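You operate a simulated robot arm through the tools that you are given. There is no shell and no other tool.

You run a simulated robot arm. Do the job below in one go: nothing can be reset, and whatever is moved stays where it is left.

## Task
Switch off and set the back twist to full.
Fine: slide the white gate open for the purple lever and shut it after.

The check looks at the end state, three seconds after you hand in, the way a careful person would. Anything else that was tipped, shoved, dropped, spilled or broken makes it a failure.

## Robot
A 7-joint arm with a two-finger parallel gripper on a trunk, on a base that drives. Base frame: it is fixed to the floor where the robot stands at the start and does not move with it; the origin is under the middle of the robot, x ahead of it, y to its left, z up. Units: mm, degrees, N and s.
Its first joint turns from -166.0 to 166.0 degrees. Places, roughly: green pull knob [1200, 700, 700]; main switch [1000, 0, 700]; orange direction lever [700, -500, 700]; purple back-twist lever [1100, 500, 700]; white gate knob [1100, 400, 700]. Payload 1.57 kg.
Tool frame: the origin (TCP) lies between the finger pads and is the grasp point; the fingertips stand 30 mm ahead of it; z points along the fingers, y is the line along which they close. The gripper opens to 110 mm. The fingers are 24 mm wide and 12 mm thick; the gripper's body (48 by 112 mm) begins 78 mm behind the TCP.
Orientation is told as [roll, pitch, yaw] about the base's x, y, z axes, in that order, counted from this pose: with the fingers straight down and closing along the base's y, the tool's x points along the base's -x, its y along +y and its z along -z.

## Interface
- The arm moves only by the tool move_arm. Its argument "motion" is a list of rows, each a list of 7 numbers: the shift along the tool's x, y, z in mm, then the turn, a rotation vector about the tool's x, y, z in degrees, then the closure, from 0 (fully open) to 1 (shut). In form: [[dx, dy, dz, ax, ay, az, grip], ...]. A call has 1 to 20 rows; each row shifts and turns the commanded pose from where the row before left it, along the tool's axes as they then stand. Each row takes 0.2 s and may step no farther than 50 mm and 8.6 degrees from the row before; otherwise, or with a gripper value out of range, the whole call is refused. A pose out of reach is approached as far as the arm can. The call stops where the force on the tool passes 40 N (or 10 N more than at its start, if that is more) or the arm is blocked; 0.2 s more then pass. Each finger travels about 108 mm/s and halts on what it meets, pressing with about 26 N; the grip force reading is that of the motor and also rises with nothing between the fingers. The clock runs only during rows and for 0.2 s after the last one: add rows that do not move to give the fingers time. It gives the time, the measured TCP pose, the force on the tool (base axes), the opening and the grip force at its end, in the units of the frame above (readings bear some noise), with the torque about the TCP (base axes, N m) and any sound that the robot's microphone picked up.
- Cameras (640 x 400 px; columns grow to the right, rows downward): "scene" is now at [480.7, 192.4, 1204.6]; the picture's right is [-0.24, -0.97, 0.00], its down [-0.91, 0.22, -0.36] and it looks along [0.35, -0.09, -0.93] (base axes); focal length 247 px, centre (320, 200). "wrist" rides on the gripper at [70, 16, -141] in the tool frame; the picture's right is [-0.23, 0.97, 0.00], its down [-0.86, -0.20, -0.48] and it looks along [-0.47, -0.11, 0.88] (tool axes); focal length 222 px, centre (320, 200). There is no depth. A picture from a camera that has moved, and an enlarged one, comes with that camera's place and axes in the base frame and with its lens. The place of the scene camera against the robot may be out by one fixed shift of up to 12 mm in any direction.
- get_image(camera): a new picture of that camera. It takes no simulated time.
- raise_lower(by): slides the trunk up (or, below 0, down) by that many mm; the arm and the scene camera ride with it, the base frame stays. It gives what a move gives, with no picture.
- base_move(legs): drives the robot by 1 to 6 legs, each [ahead, left, turn to the left] in mm, mm and degrees, along the robot's own axes; the way and the turn of a leg run together, so that a leg with both is an arc; at most 1500 mm and 180 degrees a leg. The arm and the cameras ride along, it lands a little off, and it stops where it bumps. It gives what a move gives.
- head_to(pan, tilt): turns the head with the scene camera to pan (to the left, within 103 degrees either way) and tilt (down, from -29 to 69), counted from straight ahead of the robot. It gives what a move gives.
- enlarge(camera, box): a new picture of the part [left, top, right, bottom] of that camera's present view, enlarged. It takes no simulated time.
- job_done(): hands the job in; it is judged then, once.

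Places have to be worked out from the pictures, the camera data and where the tool is seen. Open the gripper and draw the arm clear of the work before you hand the job in, unless the task says otherwise.

The tools are called as a command line: name --pt "numbers of a row" for each row, then --argument value for the rest, lists and objects as JSON in quotes. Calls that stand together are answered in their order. move_arm: Moves the arm, as the interface text tells. Its arguments: {"type":"object","properties":{"motion":{"type":"array"}},"required":["motion"]} The other tools are called the same way: raise_lower (by) slides the trunk up or down; base_move (legs) drives the base; head_to (pan, tilt) turns the head that bears the scene camera; get_image (camera) takes a picture; enlarge (camera, box) takes an enlarged picture of a part of a camera's view; job_done () hands the job in.

At the start:

```text
time: 0.0
tcp_pos: [480.5, 322.4, 905.7]
ee_rot: [-0.1, -0.1, 0.1]
wrist_force: [0.1, 0.6, 0.4]
wrist_torque: [-0.04, -0.02, -0.02]
finger_gap: 110.1
grasp_force: 0.0
trunk travel left (down, up): [-275.0, 335.0]
robot x, y, heading: [1.6, -1.9, -0.0]
head pan, tilt: [-13.6, 68.8]
```

scene: 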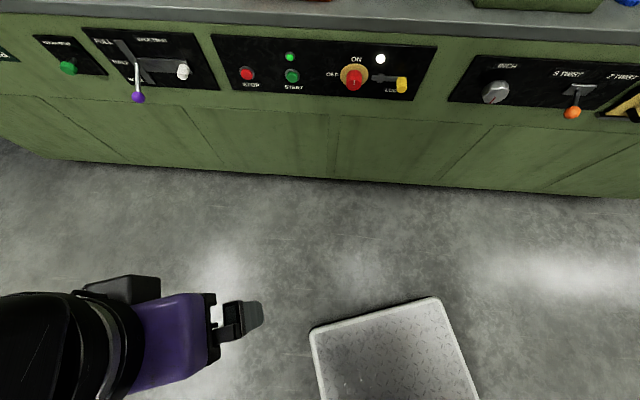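
wrist: 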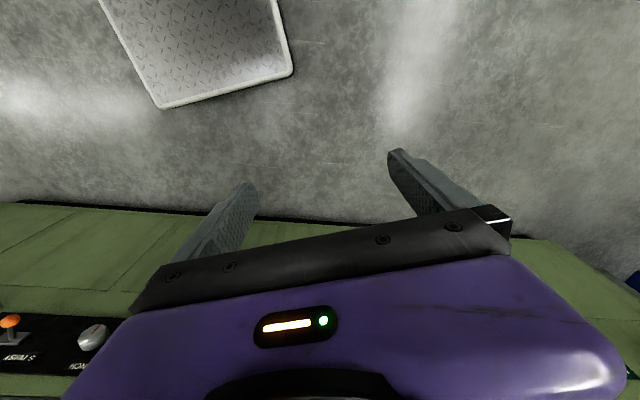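

I see a machine front panel with several controls. I'll tilt the head up and zoom in on it to read the panel.

head_to --pan 10 --tilt 35

get_image --camera "scene"

```text
time: 1.0
tcp_pos: [480.2, 321.3, 905.8]
ee_rot: [0.1, 0.1, 0.0]
wrist_force: [0.3, 0.4, 0.1]
wrist_torque: [0.0, -0.01, -0.03]
finger_gap: 110.1
grasp_force: 0.0
trunk travel left (down, up): [-275.0, 335.0]
robot x, y, heading: [1.9, 2.7, -0.1]
head pan, tilt: [10.0, 35.0]
```

```text
taken
camera scene: at [513.0, 220.8, 1248.2], right [0.17, -0.98, 0.0], down [-0.57, -0.1, -0.82], along [0.81, 0.14, -0.57], focal length 247 px, centre (320, 200)
```

scene: 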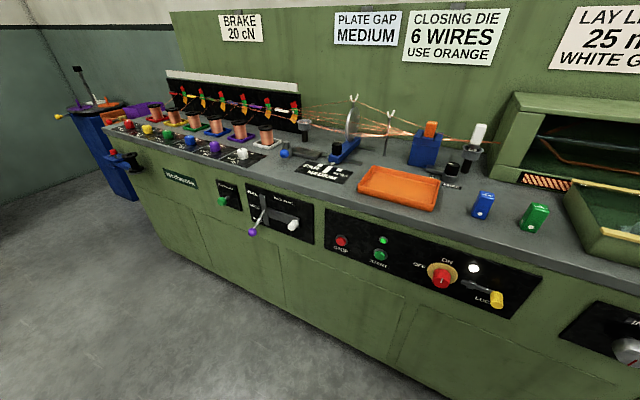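

The panel is a wire-stranding machine. I'll enlarge the main switch and back-twist panels.

enlarge --camera "scene" --box '[200, 160, 340, 248]'

enlarge --camera "scene" --box '[310, 200, 550, 350]'

enlarge --camera "scene" --box '[100, 60, 340, 210]'

enlarge --camera "scene" --box '[320, 80, 640, 280]'

```text
4.55 times, centred on (270, 204) of scene
camera zoom: at [513.0, 220.8, 1248.2], right [0.17, -0.98, 0.0], down [-0.57, -0.1, -0.82], along [0.81, 0.14, -0.57], focal length 1123 px, centre (547, 182)
```

zoom: 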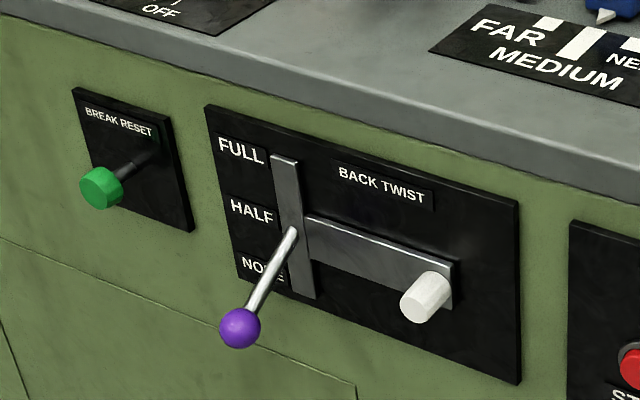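

```text
2.67 times, centred on (430, 275) of scene
camera zoom: at [513.0, 220.8, 1248.2], right [0.17, -0.98, 0.0], down [-0.57, -0.1, -0.82], along [0.81, 0.14, -0.57], focal length 659 px, centre (27, 0)
```

zoom: 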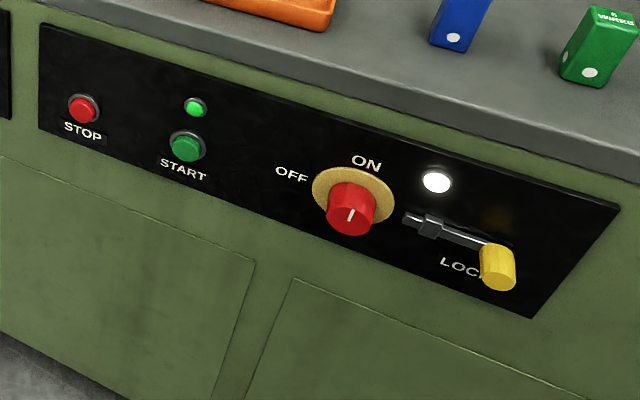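

```text
2.67 times, centred on (220, 135) of scene
camera zoom: at [513.0, 220.8, 1248.2], right [0.17, -0.98, 0.0], down [-0.57, -0.1, -0.82], along [0.81, 0.14, -0.57], focal length 659 px, centre (587, 373)
```

zoom: 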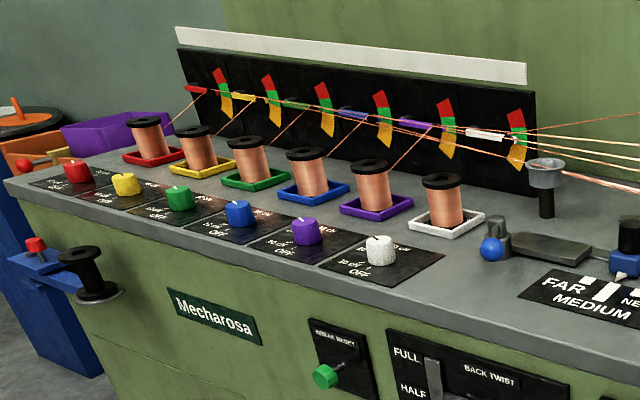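

```text
2.00 times, centred on (480, 180) of scene
camera zoom: at [513.0, 220.8, 1248.2], right [0.17, -0.98, 0.0], down [-0.57, -0.1, -0.82], along [0.81, 0.14, -0.57], focal length 494 px, centre (0, 240)
```

zoom: 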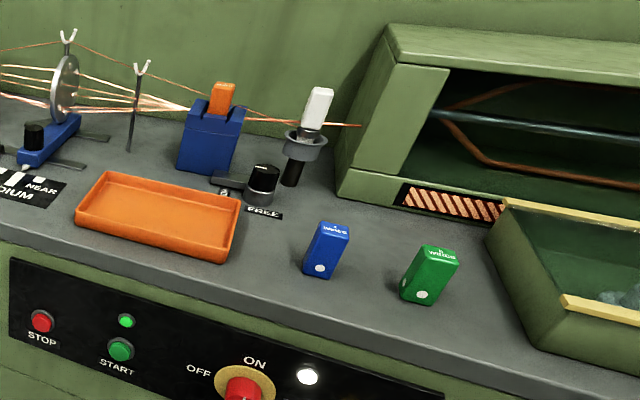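

Next I'll look closely at the switch with its lock bolt, and at the gate.

enlarge --camera "scene" --box '[400, 245, 520, 320]'

enlarge --camera "scene" --box '[240, 180, 320, 230]'

enlarge --camera "scene" --box '[325, 220, 405, 270]'

```text
5.33 times, centred on (460, 282) of scene
camera zoom: at [513.0, 220.8, 1248.2], right [0.17, -0.98, 0.0], down [-0.57, -0.1, -0.82], along [0.81, 0.14, -0.57], focal length 1318 px, centre (-427, -240)
```

zoom: 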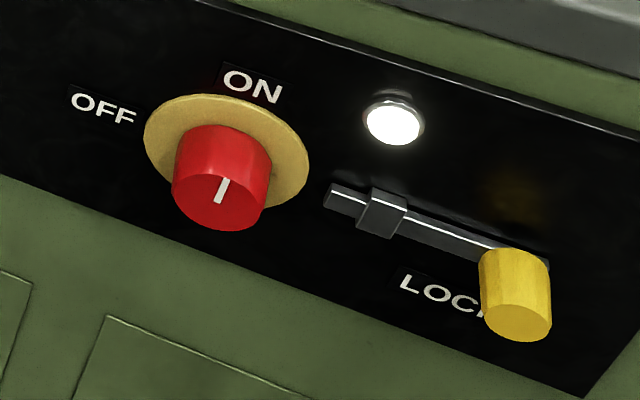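

```text
8.00 times, centred on (280, 205) of scene
camera zoom: at [513.0, 220.8, 1248.2], right [0.17, -0.98, 0.0], down [-0.57, -0.1, -0.82], along [0.81, 0.14, -0.57], focal length 1977 px, centre (640, 160)
```

zoom: 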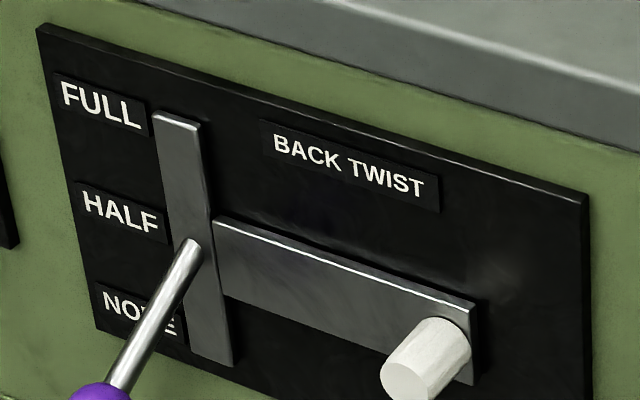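

```text
8.00 times, centred on (365, 245) of scene
camera zoom: at [513.0, 220.8, 1248.2], right [0.17, -0.98, 0.0], down [-0.57, -0.1, -0.82], along [0.81, 0.14, -0.57], focal length 1977 px, centre (-40, -160)
```

zoom: 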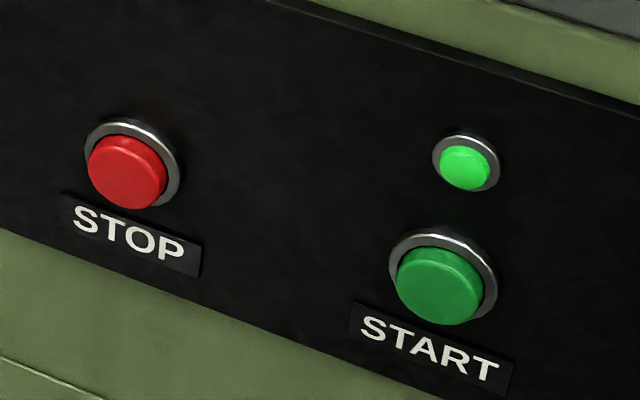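

The panel runs at roughly 18° to my heading. The main switch points to ON with its lamp lit, and the lever hangs low towards NONE. I'll square up to the panel and stop in front of the main switch.

base_move --legs '[[0, 0, -18.4], [120, 290, 0]]'

head_to --pan 0 --tilt 35

get_image --camera "scene"

```text
time: 4.1
tcp_pos: [761.6, 391.0, 905.6]
ee_rot: [0.1, 0.0, -18.4]
wrist_force: [0.0, -0.5, 0.9]
wrist_torque: [-0.01, 0.0, 0.01]
finger_gap: 110.0
grasp_force: 0.1
trunk travel left (down, up): [-275.0, 335.0]
robot x, y, heading: [205.1, 233.3, -18.0]
head pan, tilt: [10.0, 35.0]
```

```text
time: 4.8
tcp_pos: [763.2, 390.9, 904.9]
ee_rot: [0.1, 0.0, -18.4]
wrist_force: [0.5, -1.3, 0.0]
wrist_torque: [0.0, 0.03, 0.01]
finger_gap: 110.2
grasp_force: 0.0
trunk travel left (down, up): [-275.0, 335.0]
robot x, y, heading: [201.9, 233.2, -18.5]
head pan, tilt: [0.0, 35.0]
```

```text
taken
camera scene: at [756.5, 268.0, 1248.2], right [-0.31, -0.95, 0.0], down [-0.54, 0.18, -0.82], along [0.78, -0.26, -0.57], focal length 247 px, centre (320, 200)
```

scene: 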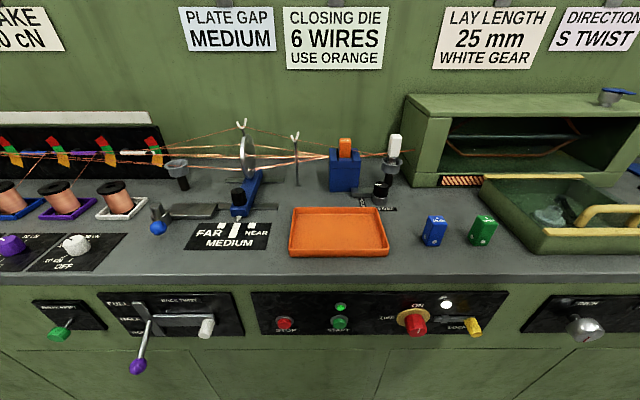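

Now I'm nearly square to the panel. I'll zoom in on both control groups from here.

enlarge --camera "scene" --box '[100, 285, 260, 385]'

enlarge --camera "scene" --box '[370, 280, 530, 380]'

get_image --camera "wrist"

```text
4.00 times, centred on (180, 335) of scene
camera zoom: at [756.5, 268.0, 1248.2], right [-0.31, -0.95, 0.0], down [-0.54, 0.18, -0.82], along [0.78, -0.26, -0.57], focal length 988 px, centre (880, -340)
```

zoom: 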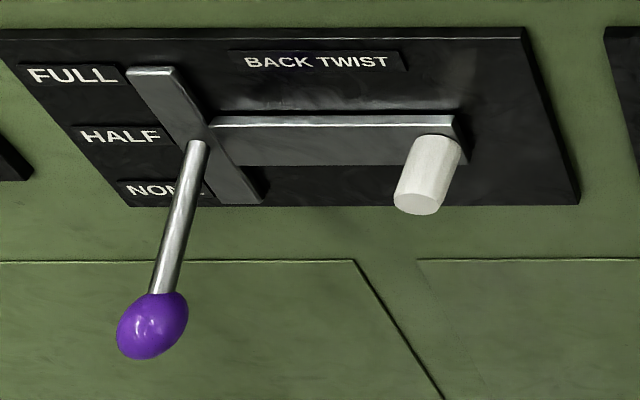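

```text
4.00 times, centred on (450, 330) of scene
camera zoom: at [756.5, 268.0, 1248.2], right [-0.31, -0.95, 0.0], down [-0.54, 0.18, -0.82], along [0.78, -0.26, -0.57], focal length 988 px, centre (-200, -320)
```

zoom: 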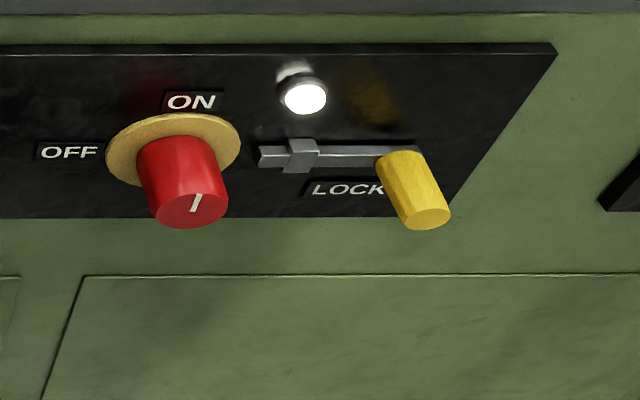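

```text
taken
camera wrist: at [702.1, 426.8, 1046.7], right [0.52, 0.85, 0.0], down [0.75, -0.46, 0.48], along [0.41, -0.25, -0.88], focal length 222 px, centre (320, 200)
```

wrist: 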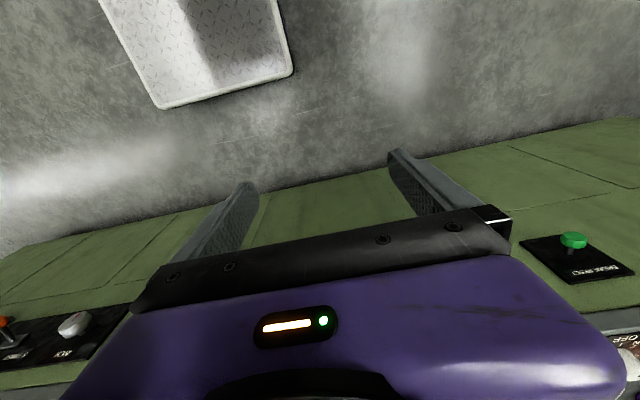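

The readings put the red knob about 780 mm straight ahead at z≈731, on a panel face about 815 mm ahead. The lever ball is about 850 mm to the left along the panel at z≈699. I'll move the tool forward and right, then pitch it up to point at the panel.

move_arm --pt "-22 -40 0 0 0 0 0" --pt "-22 -40 0 0 0 0 0" --pt "-22 -40 0 0 0 0 0" --pt "-22 -40 0 0 0 0 0" --pt "-22 -40 0 0 0 0 0" --pt "-22 -40 0 0 0 0 0" --pt "-22 -40 0 0 0 0 0" --pt "-22 -43 0 0 0 0 0"

move_arm --pt "0 0 0 0 -8.18 0 0" --pt "0 0 0 0 -8.18 0 0" --pt "0 0 0 0 -8.18 0 0" --pt "0 0 0 0 -8.18 0 0" --pt "0 0 0 0 -8.18 0 0" --pt "0 0 0 0 -8.18 0 0" --pt "0 0 0 0 -8.18 0 0" --pt "0 0 0 0 -8.18 0 0" --pt "0 0 0 0 -8.18 0 0" --pt "0 0 0 0 -8.18 0 0" --pt "0 0 0 0 -8.2 0 0"

get_image --camera "wrist"

```text
time: 6.2
tcp_pos: [803.5, 210.6, 907.2]
ee_rot: [0.5, -0.4, -4.7]
wrist_force: [0.5, 0.7, -0.2]
wrist_torque: [-0.04, 0.02, 0.01]
finger_gap: 110.3
grasp_force: 0.1
trunk travel left (down, up): [-275.0, 335.0]
robot x, y, heading: [204.3, 233.4, -18.4]
head pan, tilt: [0.0, 35.0]
stopped in row 6: the arm was blocked; the commanded pose is now the measured one
```

```text
time: 8.6
tcp_pos: [941.2, 272.6, 916.4]
ee_rot: [135.2, -89.2, -140.2]
wrist_force: [-0.7, 0.3, -0.5]
wrist_torque: [-0.02, 0.02, -0.01]
finger_gap: 110.3
grasp_force: 0.1
out of reach, approached as far as the arm can: row 2, 3, 4, 5, 6, 7, 8
trunk travel left (down, up): [-275.0, 335.0]
robot x, y, heading: [203.2, 233.1, -18.3]
head pan, tilt: [0.0, 35.0]
```

```text
taken
camera wrist: at [802.2, 301.5, 845.9], right [0.08, 0.97, 0.24], down [-0.5, -0.17, 0.85], along [0.86, -0.19, 0.47], focal length 222 px, centre (320, 200)
```

wrist: 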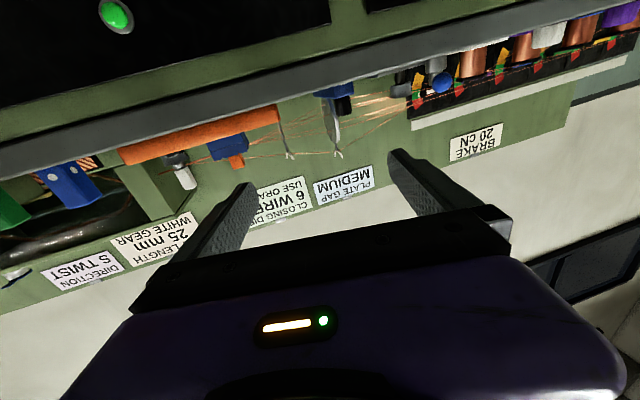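

The arm got blocked while moving right with the tool down, and it has drifted in yaw by about 13°. The tool is now horizontal but points about -5° instead of -18°. I'll check the scene view before correcting.

get_image --camera "scene"

move_arm --pt "0 0 -10 6.7 0 0 0" --pt "0 0 -10 6.7 0 0 0"

get_image --camera "scene"

```text
taken
camera scene: at [756.4, 268.1, 1248.4], right [-0.31, -0.95, 0.0], down [-0.54, 0.18, -0.82], along [0.78, -0.26, -0.57], focal length 247 px, centre (320, 200)
```

scene: 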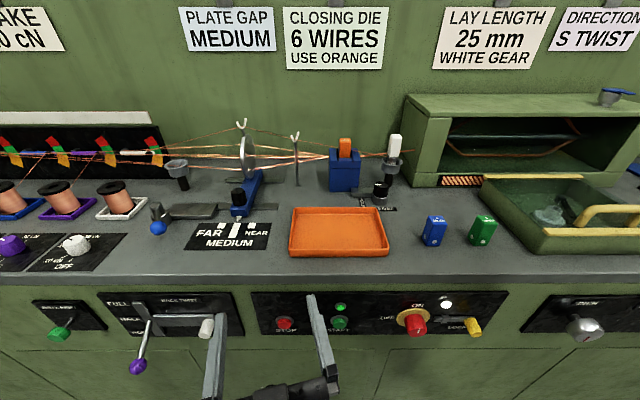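

```text
time: 9.2
tcp_pos: [920.9, 273.0, 915.8]
ee_rot: [115.4, -89.4, -134.0]
wrist_force: [-0.4, 0.5, 0.3]
wrist_torque: [-0.03, 0.01, -0.01]
finger_gap: 109.7
grasp_force: 0.1
trunk travel left (down, up): [-275.0, 335.0]
robot x, y, heading: [205.4, 238.1, -18.3]
head pan, tilt: [0.0, 35.0]
```

```text
taken
camera scene: at [756.5, 267.5, 1248.1], right [-0.31, -0.95, 0.0], down [-0.54, 0.18, -0.82], along [0.78, -0.26, -0.57], focal length 247 px, centre (320, 200)
```

scene: 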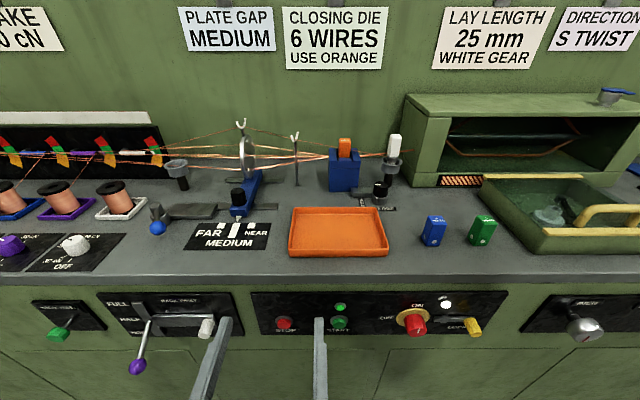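

The tool is now square to the panel. I'll lower it to switch height, then shift right in small steps and watch for blocking.

move_arm --pt "40 0 0 0 0 0 0" --pt "40 0 0 0 0 0 0" --pt "40 0 0 0 0 0 0" --pt "40 0 0 0 0 0 0" --pt "20 0 0 0 0 0 0"

move_arm --pt "0 -40 0 0 0 0 0" --pt "0 -40 0 0 0 0 0" --pt "0 -40 0 0 0 0 0"

get_image --camera "wrist"

```text
time: 10.4
tcp_pos: [920.5, 275.4, 732.2]
ee_rot: [112.5, -89.3, -130.9]
wrist_force: [0.4, -0.6, 0.7]
wrist_torque: [-0.02, 0.0, -0.03]
finger_gap: 110.0
grasp_force: 0.2
trunk travel left (down, up): [-275.0, 335.0]
robot x, y, heading: [203.2, 239.3, -18.2]
head pan, tilt: [0.0, 35.0]
```

```text
time: 11.2
tcp_pos: [885.5, 169.7, 736.2]
ee_rot: [167.7, -89.8, 173.6]
wrist_force: [0.1, -0.6, 0.2]
wrist_torque: [-0.02, 0.01, -0.03]
finger_gap: 109.8
grasp_force: 0.1
out of reach, approached as far as the arm can: row 3
trunk travel left (down, up): [-275.0, 335.0]
robot x, y, heading: [205.3, 235.0, -18.4]
head pan, tilt: [0.0, 35.0]
```

```text
taken
camera wrist: at [756.6, 230.2, 666.3], right [0.31, 0.92, 0.23], down [-0.52, -0.04, 0.85], along [0.8, -0.38, 0.47], focal length 222 px, centre (320, 200)
```

wrist: 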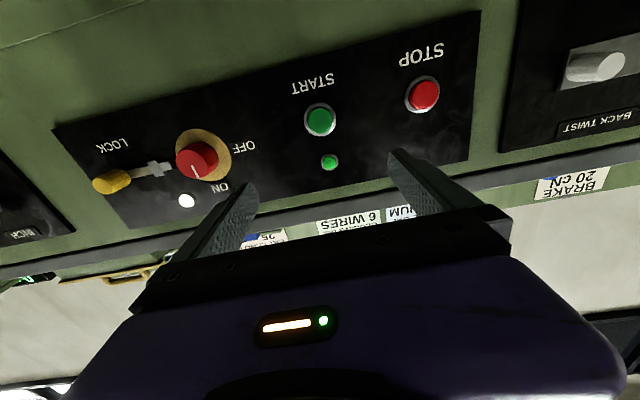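

Near 690 mm radius the horizontal tool reaches its inner limit. I'll back the base off about 90 mm, extend forward, then shift right to the switch.

base_move --legs '[[-90, 0, 0]]'

move_arm --pt "0 0 45 0 0 0 0" --pt "0 0 45 0 0 0 0" --pt "0 -40 0 0 0 0 0" --pt "0 -40 0 0 0 0 0" --pt "0 -40 0 0 0 0 0" --pt "0 -25 0 0 0 0 0"

get_image --camera "wrist"

get_image --camera "scene"

```text
time: 12.3
tcp_pos: [796.9, 198.0, 736.5]
ee_rot: [173.8, -89.8, 167.5]
wrist_force: [0.2, 0.2, 0.1]
wrist_torque: [0.0, 0.01, 0.02]
finger_gap: 110.2
grasp_force: 0.0
trunk travel left (down, up): [-275.0, 335.0]
robot x, y, heading: [119.5, 262.9, -18.4]
head pan, tilt: [0.0, 35.0]
```

```text
time: 13.7
tcp_pos: [871.7, 158.8, 765.9]
ee_rot: [-89.8, -89.3, 70.2]
wrist_force: [0.2, -0.2, -0.7]
wrist_torque: [-0.01, 0.01, 0.0]
finger_gap: 110.0
grasp_force: 0.1
out of reach, approached as far as the arm can: row 3, 4, 5, 6
trunk travel left (down, up): [-275.0, 335.0]
robot x, y, heading: [118.4, 263.1, -18.4]
head pan, tilt: [0.0, 35.0]
```

```text
taken
camera wrist: at [744.8, 219.3, 695.3], right [0.33, 0.92, 0.22], down [-0.51, -0.02, 0.86], along [0.79, -0.39, 0.47], focal length 222 px, centre (320, 200)
```

wrist: 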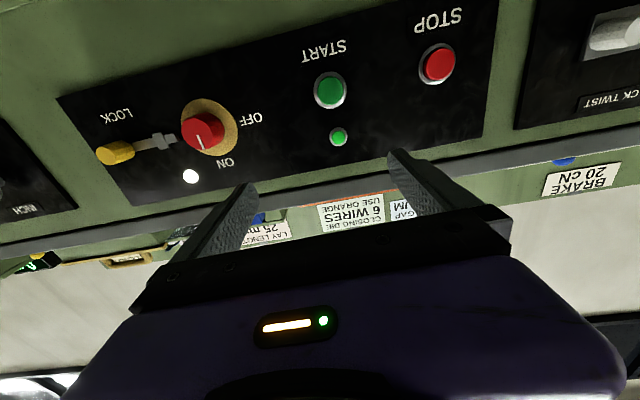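

```text
taken
camera scene: at [669.8, 295.9, 1248.2], right [-0.32, -0.95, 0.0], down [-0.54, 0.18, -0.82], along [0.78, -0.26, -0.57], focal length 247 px, centre (320, 200)
```

scene: 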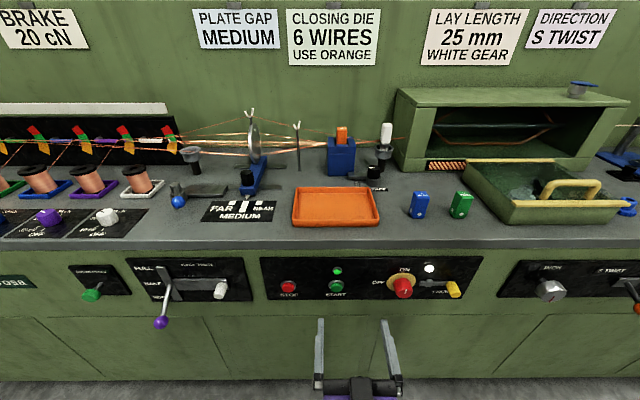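

The arm stops at about 140 mm left of my axis whichever way it comes, so something on the robot itself may be limiting it. I'll turn the head back to look at the arm and body.

head_to --pan -103 --tilt 45

get_image --camera "scene"

head_to --pan -60 --tilt 69

get_image --camera "scene"

head_to --pan 100 --tilt 60

get_image --camera "scene"

```text
time: 15.5
tcp_pos: [872.7, 156.8, 766.9]
ee_rot: [-91.6, -89.3, 72.0]
wrist_force: [0.3, -0.4, -0.7]
wrist_torque: [-0.04, 0.0, 0.01]
finger_gap: 109.9
grasp_force: 0.1
trunk travel left (down, up): [-275.0, 335.0]
robot x, y, heading: [120.2, 259.0, -18.4]
head pan, tilt: [-103.0, 45.0]
```

```text
taken
camera scene: at [543.8, 254.4, 1233.4], right [-0.85, 0.52, 0.0], down [0.37, 0.6, -0.71], along [-0.37, -0.6, -0.71], focal length 247 px, centre (320, 200)
```

scene: 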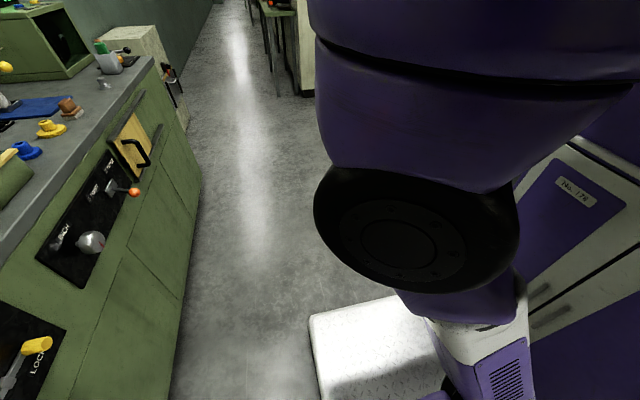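

```text
time: 16.6
tcp_pos: [872.3, 158.3, 765.5]
ee_rot: [-91.5, -89.4, 72.0]
wrist_force: [-0.3, 0.3, -0.3]
wrist_torque: [0.01, -0.02, 0.01]
finger_gap: 110.1
grasp_force: 0.0
trunk travel left (down, up): [-275.0, 335.0]
robot x, y, heading: [117.3, 261.6, -18.6]
head pan, tilt: [-60.0, 68.8]
```

```text
taken
camera scene: at [597.4, 269.0, 1204.6], right [-0.98, -0.2, 0.0], down [-0.19, 0.91, -0.36], along [0.07, -0.36, -0.93], focal length 247 px, centre (320, 200)
```

scene: 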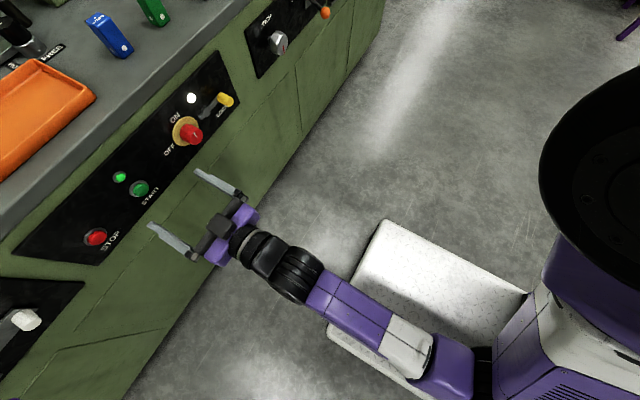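

```text
time: 19.1
tcp_pos: [871.4, 157.1, 765.4]
ee_rot: [-91.6, -89.3, 72.0]
wrist_force: [-0.8, -0.4, 0.0]
wrist_torque: [0.01, 0.01, -0.01]
finger_gap: 110.1
grasp_force: 0.1
trunk travel left (down, up): [-275.0, 335.0]
robot x, y, heading: [114.2, 266.6, -18.2]
head pan, tilt: [100.0, 60.0]
```

```text
taken
camera scene: at [595.9, 389.7, 1213.9], right [0.99, -0.15, 0.0], down [-0.13, -0.86, -0.5], along [0.07, 0.49, -0.87], focal length 247 px, centre (320, 200)
```

scene: 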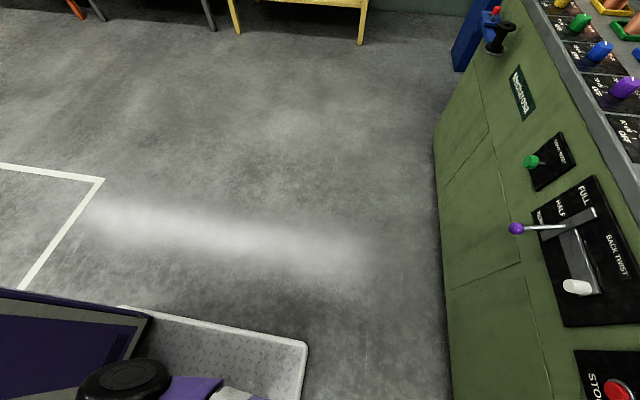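

The arm is comfortable with targets about 270 mm to the left. So I'll shift the arm back left and drive the base right until the switch sits in that zone.

head_to --pan -20 --tilt 40

move_arm --pt "0 35 0 0 0 0 0" --pt "10 35 0 0 0 0 0" --pt "10 35 0 0 0 0 0" --pt "10 30 0 0 0 0 0" --pt "0 0 0 0 0 0 0"

base_move --legs '[[0, -265, 0]]'

get_image --camera "wrist"

get_image --camera "scene"

```text
time: 21.1
tcp_pos: [872.7, 158.3, 765.6]
ee_rot: [-91.6, -89.2, 72.1]
wrist_force: [1.0, 0.1, -0.4]
wrist_torque: [0.01, 0.01, 0.0]
finger_gap: 109.9
grasp_force: 0.0
trunk travel left (down, up): [-275.0, 335.0]
robot x, y, heading: [118.0, 260.8, -18.3]
head pan, tilt: [-20.0, 40.0]
```

```text
time: 22.3
tcp_pos: [922.1, 285.3, 734.3]
ee_rot: [176.4, -89.8, 164.8]
wrist_force: [0.8, 0.1, -0.4]
wrist_torque: [0.02, -0.01, -0.01]
finger_gap: 110.0
grasp_force: 0.1
trunk travel left (down, up): [-275.0, 335.0]
robot x, y, heading: [119.2, 261.0, -18.0]
head pan, tilt: [-20.0, 40.0]
```

```text
time: 24.2
tcp_pos: [839.1, 35.5, 734.1]
ee_rot: [171.8, -89.8, 169.4]
wrist_force: [-0.7, -0.1, -0.7]
wrist_torque: [0.02, 0.02, 0.05]
finger_gap: 110.0
grasp_force: 0.1
trunk travel left (down, up): [-275.0, 335.0]
robot x, y, heading: [35.0, 13.7, -18.6]
head pan, tilt: [-20.0, 40.0]
```

```text
taken
camera wrist: at [710.4, 95.3, 664.0], right [0.31, 0.92, 0.23], down [-0.52, -0.03, 0.85], along [0.8, -0.38, 0.47], focal length 222 px, centre (320, 200)
```

wrist: 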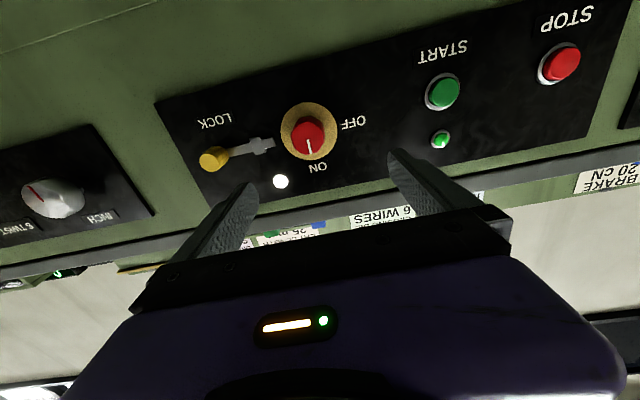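

```text
taken
camera scene: at [569.7, 21.3, 1240.7], right [-0.62, -0.78, 0.0], down [-0.5, 0.4, -0.77], along [0.6, -0.48, -0.64], focal length 247 px, centre (320, 200)
```

scene: 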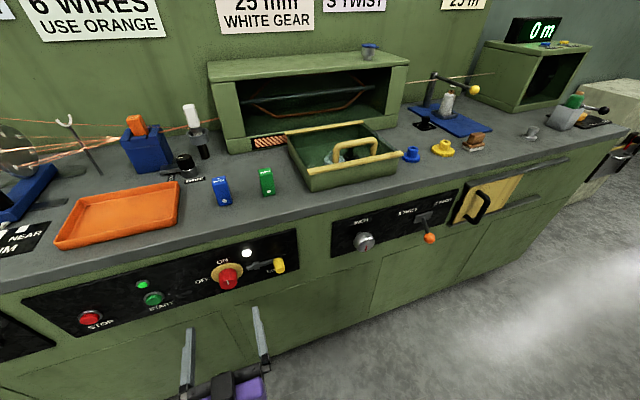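

The tool now sits in front of the switch. I'll enlarge the wrist view to locate the knob relative to the tool.

enlarge --camera "wrist" --box '[180, 80, 400, 217]'

enlarge --camera "scene" --box '[160, 230, 320, 330]'

```text
2.91 times, centred on (290, 148) of wrist
camera zoom: at [710.4, 95.3, 664.0], right [0.31, 0.92, 0.23], down [-0.52, -0.03, 0.85], along [0.8, -0.38, 0.47], focal length 646 px, centre (407, 350)
```

zoom: 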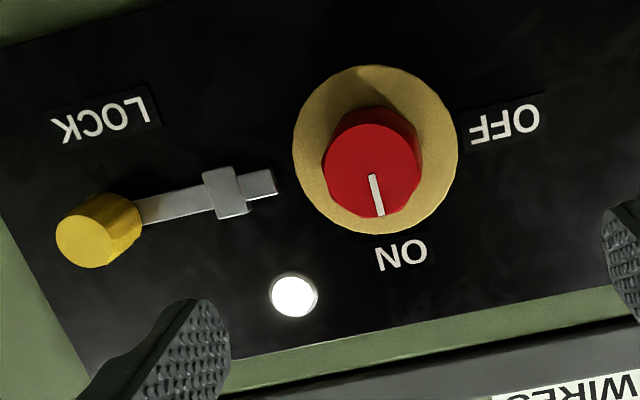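

```text
4.00 times, centred on (240, 280) of scene
camera zoom: at [569.7, 21.3, 1240.7], right [-0.62, -0.78, 0.0], down [-0.5, 0.4, -0.77], along [0.6, -0.48, -0.64], focal length 988 px, centre (640, -120)
```

zoom: 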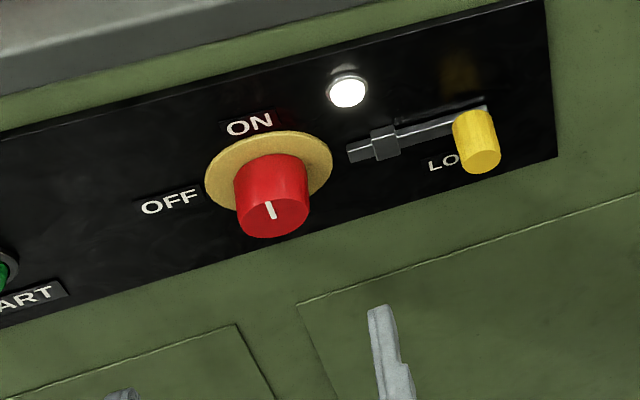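

I want to check that the tool is parallel to the panel, so I'll enlarge more of the wrist view to measure the panel edges.

enlarge --camera "wrist" --box '[140, 0, 396, 160]'

enlarge --camera "wrist" --box '[384, 0, 640, 160]'

enlarge --camera "wrist" --box '[180, 100, 436, 260]'

```text
2.50 times, centred on (268, 80) of wrist
camera zoom: at [710.4, 95.3, 664.0], right [0.31, 0.92, 0.23], down [-0.52, -0.03, 0.85], along [0.8, -0.38, 0.47], focal length 555 px, centre (450, 500)
```

zoom: 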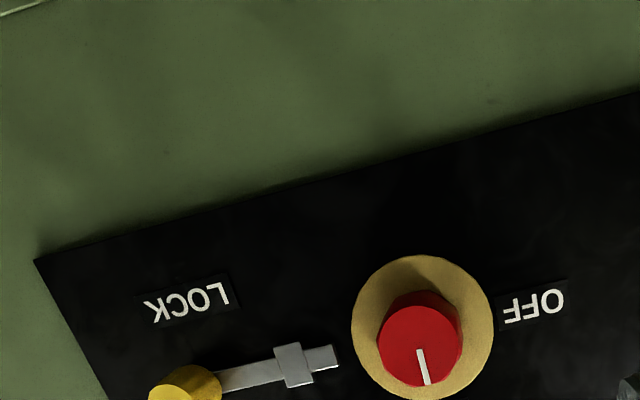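

```text
2.50 times, centred on (512, 80) of wrist
camera zoom: at [710.4, 95.3, 664.0], right [0.31, 0.92, 0.23], down [-0.52, -0.03, 0.85], along [0.8, -0.38, 0.47], focal length 555 px, centre (-160, 500)
```

zoom: 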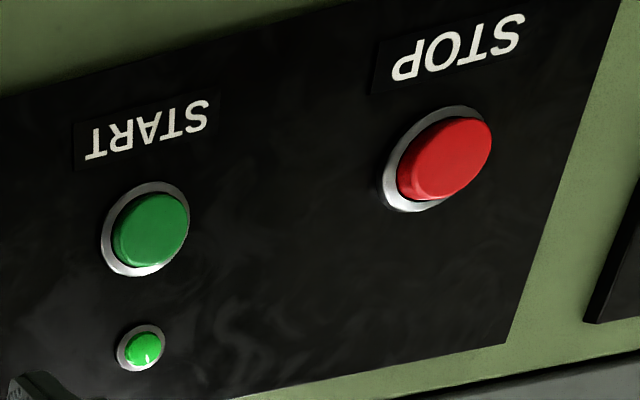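

```text
2.50 times, centred on (308, 180) of wrist
camera zoom: at [710.4, 95.3, 664.0], right [0.31, 0.92, 0.23], down [-0.52, -0.03, 0.85], along [0.8, -0.38, 0.47], focal length 555 px, centre (350, 250)
```

zoom: 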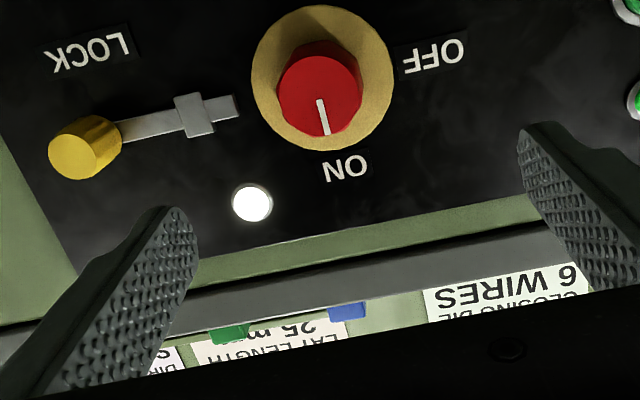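

The knob axis is about 11 mm right of and 16 mm below the tool axis, and the panel is square to within about 2°. I'll centre on it and test the roll range at this distance, first -60° and then back to +30°.

move_arm --pt "16 -11 0 0 0 0 0.3" --pt "0 0 0 0 0 -8.5 0.45" --pt "0 0 0 0 0 -8.5 0.45" --pt "0 0 0 0 0 -8.5 0.45" --pt "0 0 0 0 0 -8.5 0.45" --pt "0 0 0 0 0 -8.5 0.45" --pt "0 0 0 0 0 -8.5 0.45" --pt "0 0 0 0 0 -8.5 0.45" --pt "0 0 0 0 0 0 0.45"

get_image --camera "wrist"

```text
time: 26.2
tcp_pos: [834.9, 23.7, 718.2]
ee_rot: [-90.2, -30.4, 71.4]
wrist_force: [0.0, -0.6, 0.3]
wrist_torque: [-0.01, 0.0, -0.04]
finger_gap: 60.6
grasp_force: 0.0
trunk travel left (down, up): [-275.0, 335.0]
robot x, y, heading: [33.0, 9.3, -18.4]
head pan, tilt: [-20.0, 40.0]
```

```text
taken
camera wrist: at [685.6, 19.6, 668.5], right [0.22, 0.65, -0.72], down [-0.25, 0.76, 0.6], along [0.94, 0.05, 0.33], focal length 222 px, centre (320, 200)
```

wrist: 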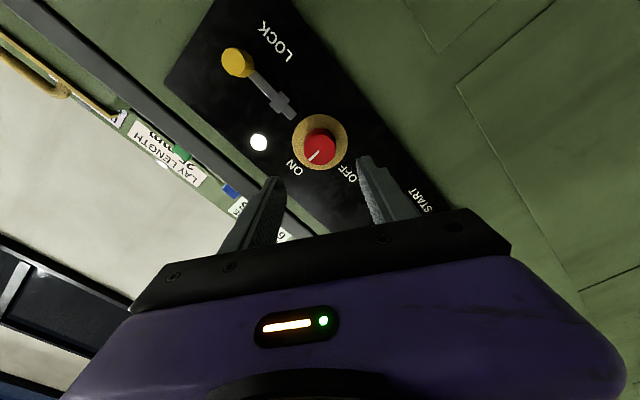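

A -60° roll is reachable. Triangulating the two views puts the knob front about 120 mm ahead and within 2 mm of the tool axis. I'll roll to +30°, move forward 80 mm, and check again.

move_arm --pt "0 0 0 0 0 8.5 0.45" --pt "0 0 0 0 0 8.5 0.45" --pt "0 0 0 0 0 8.5 0.45" --pt "0 0 0 0 0 8.5 0.45" --pt "0 0 0 0 0 8.5 0.45" --pt "0 0 0 0 0 8.5 0.45" --pt "0 0 0 0 0 8.5 0.45" --pt "0 0 0 0 0 7.5 0.45" --pt "0 0 0 0 0 7.5 0.45" --pt "0 0 0 0 0 7.5 0.45" --pt "0 0 0 0 0 7.5 0.45" --pt "0 0 25 0 0 0 0.45" --pt "0 0 25 0 0 0 0.45" --pt "0 0 0 0 0 0 0.45"

get_image --camera "wrist"

enlarge --camera "scene" --box '[160, 230, 320, 330]'

```text
time: 29.2
tcp_pos: [914.5, 93.5, 774.0]
ee_rot: [87.8, -62.0, -108.4]
wrist_force: [-0.9, -0.7, 0.4]
wrist_torque: [0.0, -0.02, 0.02]
finger_gap: 60.4
grasp_force: 0.0
out of reach, approached as far as the arm can: row 9, 10, 11
trunk travel left (down, up): [-275.0, 335.0]
robot x, y, heading: [34.2, 12.8, -18.2]
head pan, tilt: [-20.0, 40.0]
```

```text
taken
camera wrist: at [798.2, 185.9, 723.1], right [0.27, 0.7, 0.66], down [-0.64, -0.38, 0.67], along [0.72, -0.6, 0.35], focal length 222 px, centre (320, 200)
```

wrist: 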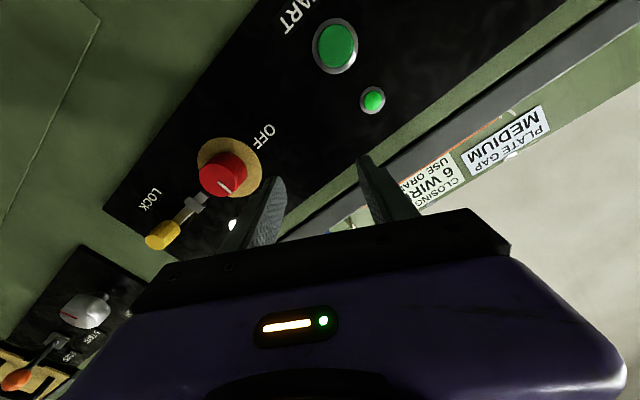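

```text
4.00 times, centred on (240, 280) of scene
camera zoom: at [569.7, 21.5, 1240.7], right [-0.62, -0.78, 0.0], down [-0.5, 0.4, -0.77], along [0.6, -0.48, -0.64], focal length 988 px, centre (640, -120)
```

zoom: 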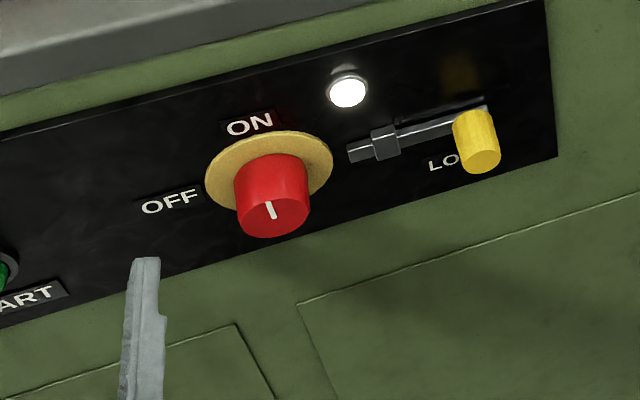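

Rolling to +30° runs into a joint limit, while the negative direction is free. I'll retreat, roll to -45° and grip from there, ending the turn at -135°. That also keeps the fingers away from the lock bolt.

move_arm --pt "0 0 -45 0 0 0 0.45" --pt "0 0 0 0 0 -8.1 0.45" --pt "0 0 0 0 0 -8.1 0.45" --pt "0 0 0 0 0 -8.1 0.45" --pt "0 0 0 0 0 -8.1 0.45" --pt "0 0 0 0 0 -8.1 0.45" --pt "0 0 0 0 0 -8.1 0.45" --pt "0 0 0 0 0 -8.1 0.45" --pt "0 0 0 0 0 -8.1 0.45" --pt "0 0 0 0 0 -8.1 0.45" --pt "0 0 0 0 0 0 0.45"

get_image --camera "wrist"

```text
time: 31.6
tcp_pos: [871.7, 108.0, 775.5]
ee_rot: [-88.6, -45.0, 68.8]
wrist_force: [-0.1, 0.2, 0.5]
wrist_torque: [-0.01, 0.04, 0.0]
finger_gap: 60.5
grasp_force: 0.0
trunk travel left (down, up): [-275.0, 335.0]
robot x, y, heading: [34.6, 12.8, -18.5]
head pan, tilt: [-20.0, 40.0]
```

```text
taken
camera wrist: at [725.3, 121.7, 717.2], right [0.29, 0.8, -0.53], down [-0.27, 0.6, 0.75], along [0.92, -0.07, 0.39], focal length 222 px, centre (320, 200)
```

wrist: 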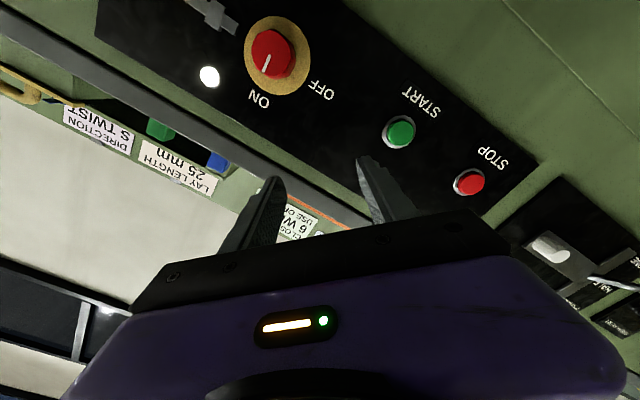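

The tool has drifted to about -20° yaw and sits 91 mm left of and 55 mm above the knob axis. I'll correct the yaw and move onto the axis.

move_arm --pt "0 0 0 -1.34 -2.76 0 0.45" --pt "34.6 -8.5 0 0 0 0 0.45" --pt "34.6 -8.5 0 0 0 0 0.45" --pt "34.7 -8.4 0 0 0 0 0.45" --pt "0 0 0 0 0 0 0.45"

get_image --camera "wrist"

enlarge --camera "wrist" --box '[240, 80, 400, 180]'

```text
time: 32.8
tcp_pos: [845.9, 22.1, 722.2]
ee_rot: [-89.9, -45.1, 72.6]
wrist_force: [0.0, 0.9, -0.1]
wrist_torque: [0.01, -0.02, 0.01]
finger_gap: 60.5
grasp_force: 0.1
trunk travel left (down, up): [-275.0, 335.0]
robot x, y, heading: [36.4, 11.3, -18.7]
head pan, tilt: [-20.0, 40.0]
```

```text
taken
camera wrist: at [698.8, 27.6, 660.1], right [0.25, 0.81, -0.53], down [-0.32, 0.58, 0.75], along [0.91, -0.02, 0.41], focal length 222 px, centre (320, 200)
```

wrist: 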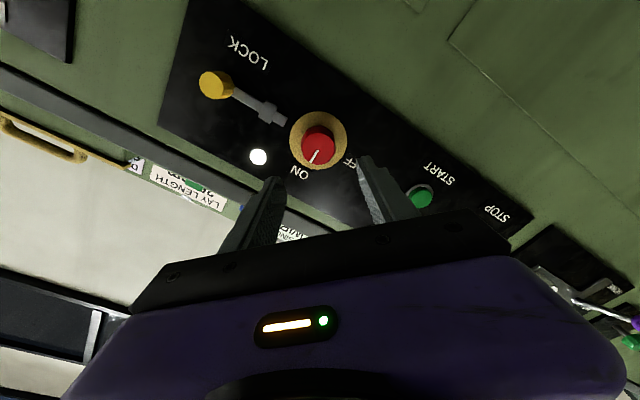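

```text
4.00 times, centred on (320, 130) of wrist
camera zoom: at [698.8, 27.6, 660.1], right [0.25, 0.81, -0.53], down [-0.32, 0.58, 0.75], along [0.91, -0.02, 0.41], focal length 888 px, centre (320, 480)
```

zoom: 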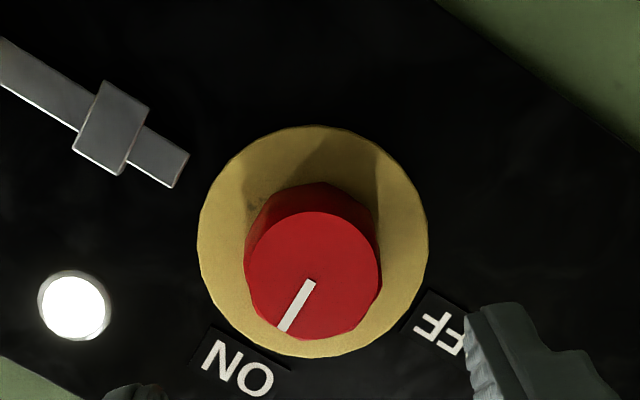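

The knob is at tool offset (0.6, -2.4) mm with its face about 114 mm ahead. I'll nudge onto it and advance 100 mm so the fingers straddle it.

move_arm --pt "0.6 -2.4 20 0 0 0 0.45" --pt "0 0 20 0 0 0 0.45" --pt "0 0 20 0 0 0 0.45" --pt "0 0 20 0 0 0 0.45" --pt "0 0 10 0 0 0 0.45" --pt "0 0 10 0 0 0 0.45" --pt "0 0 0 0 0 0 0.45"

get_image --camera "wrist"

enlarge --camera "scene" --box '[160, 230, 320, 330]'

```text
time: 34.4
tcp_pos: [939.9, -9.0, 723.1]
ee_rot: [-90.0, -45.0, 72.6]
wrist_force: [0.9, 0.6, -0.3]
wrist_torque: [0.03, -0.03, -0.02]
finger_gap: 60.9
grasp_force: 0.1
trunk travel left (down, up): [-275.0, 335.0]
robot x, y, heading: [35.0, 10.8, -18.7]
head pan, tilt: [-20.0, 40.0]
```

```text
taken
camera wrist: at [793.4, -3.0, 661.2], right [0.25, 0.81, -0.53], down [-0.32, 0.59, 0.75], along [0.91, -0.02, 0.41], focal length 222 px, centre (320, 200)
```

wrist: 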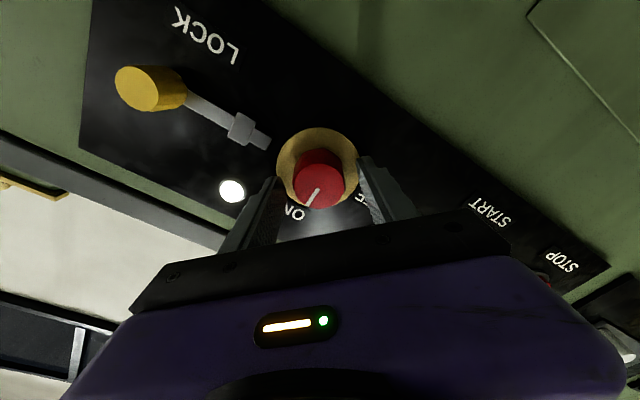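

```text
4.00 times, centred on (240, 280) of scene
camera zoom: at [569.7, 21.4, 1240.7], right [-0.62, -0.78, 0.0], down [-0.5, 0.4, -0.77], along [0.6, -0.48, -0.64], focal length 988 px, centre (640, -120)
```

zoom: 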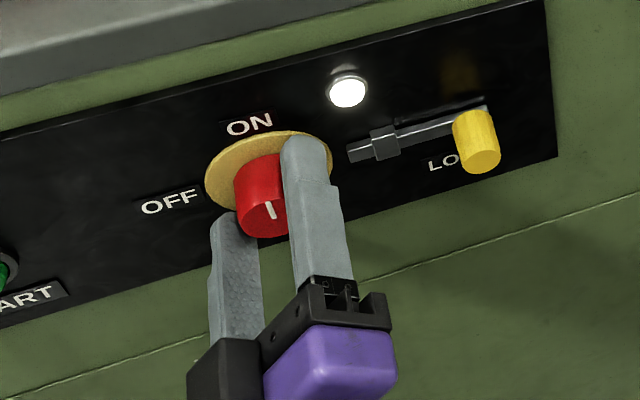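

The fingers straddle the knob with about 17 mm engaged and clear of the dial. I'll go 6 mm further in and close on it.

move_arm --pt "0 -1.5 6 0 0 0 0.45" --pt "0 0 0 0 0 0 0.6" --pt "0 0 0 0 0 0 0.7" --pt "0 0 0 0 0 0 0.8" --pt "0 0 0 0 0 0 0.8"

enlarge --camera "wrist" --box '[220, 110, 420, 235]'

```text
time: 35.6
tcp_pos: [943.8, -12.2, 721.5]
ee_rot: [-89.7, -45.1, 72.6]
wrist_force: [5.4, 11.3, -15.2]
wrist_torque: [-0.16, -0.62, -0.81]
finger_gap: 41.6
grasp_force: 45.3
trunk travel left (down, up): [-275.0, 335.0]
robot x, y, heading: [38.9, 12.0, -18.2]
head pan, tilt: [-20.0, 40.0]
```

```text
3.20 times, centred on (320, 172) of wrist
camera zoom: at [798.3, -5.2, 661.3], right [0.25, 0.81, -0.53], down [-0.32, 0.58, 0.75], along [0.91, -0.02, 0.4], focal length 711 px, centre (320, 288)
```

zoom: 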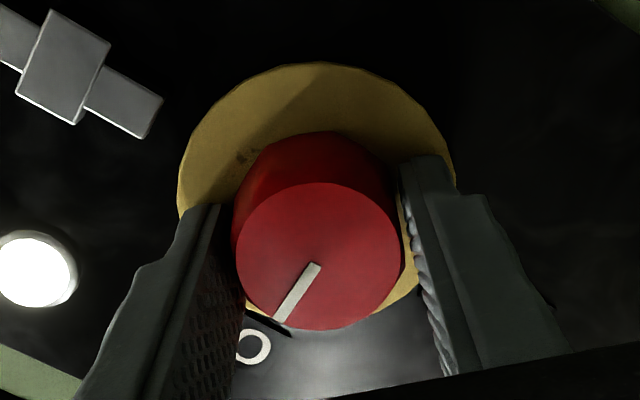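

The jaws have closed on the knob with a sideways load of about 20 N, so I'm slightly off centre. I'll ease the tool 1.5 mm along +y and see whether it drops.

move_arm --pt "0 1.5 0 0 0 0 0.8" --pt "0 0 0 0 0 0 0.8"

enlarge --camera "wrist" --box '[220, 110, 420, 235]'

```text
time: 36.2
tcp_pos: [943.4, -10.6, 720.3]
ee_rot: [-90.0, -45.0, 72.6]
wrist_force: [-10.8, 14.1, -11.2]
wrist_torque: [-0.04, -0.29, -1.11]
finger_gap: 41.9
grasp_force: 45.5
trunk travel left (down, up): [-275.0, 335.0]
robot x, y, heading: [31.0, 14.5, -18.4]
head pan, tilt: [-20.0, 40.0]
```

```text
3.20 times, centred on (320, 172) of wrist
camera zoom: at [798.5, -5.1, 660.9], right [0.25, 0.81, -0.53], down [-0.32, 0.58, 0.75], along [0.91, -0.02, 0.41], focal length 711 px, centre (320, 288)
```

zoom: 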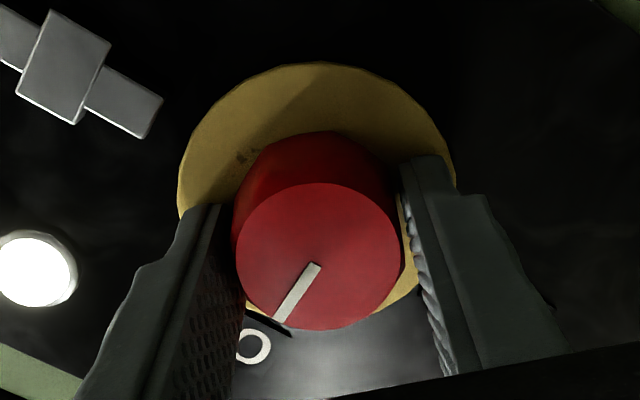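

The sideways load dropped slightly, so I'll shift a bit more in the same direction and ease back before turning.

move_arm --pt "0 2.5 -2 0 0 0 0.8" --pt "0 0 0 0 0 0 0.8"

```text
time: 36.8
tcp_pos: [944.3, -11.9, 721.9]
ee_rot: [-90.3, -45.0, 72.7]
wrist_force: [15.9, 0.7, 1.6]
wrist_torque: [-0.07, -0.11, -0.67]
finger_gap: 41.7
grasp_force: 45.4
trunk travel left (down, up): [-275.0, 335.0]
robot x, y, heading: [32.4, 12.6, -18.5]
head pan, tilt: [-20.0, 40.0]
```

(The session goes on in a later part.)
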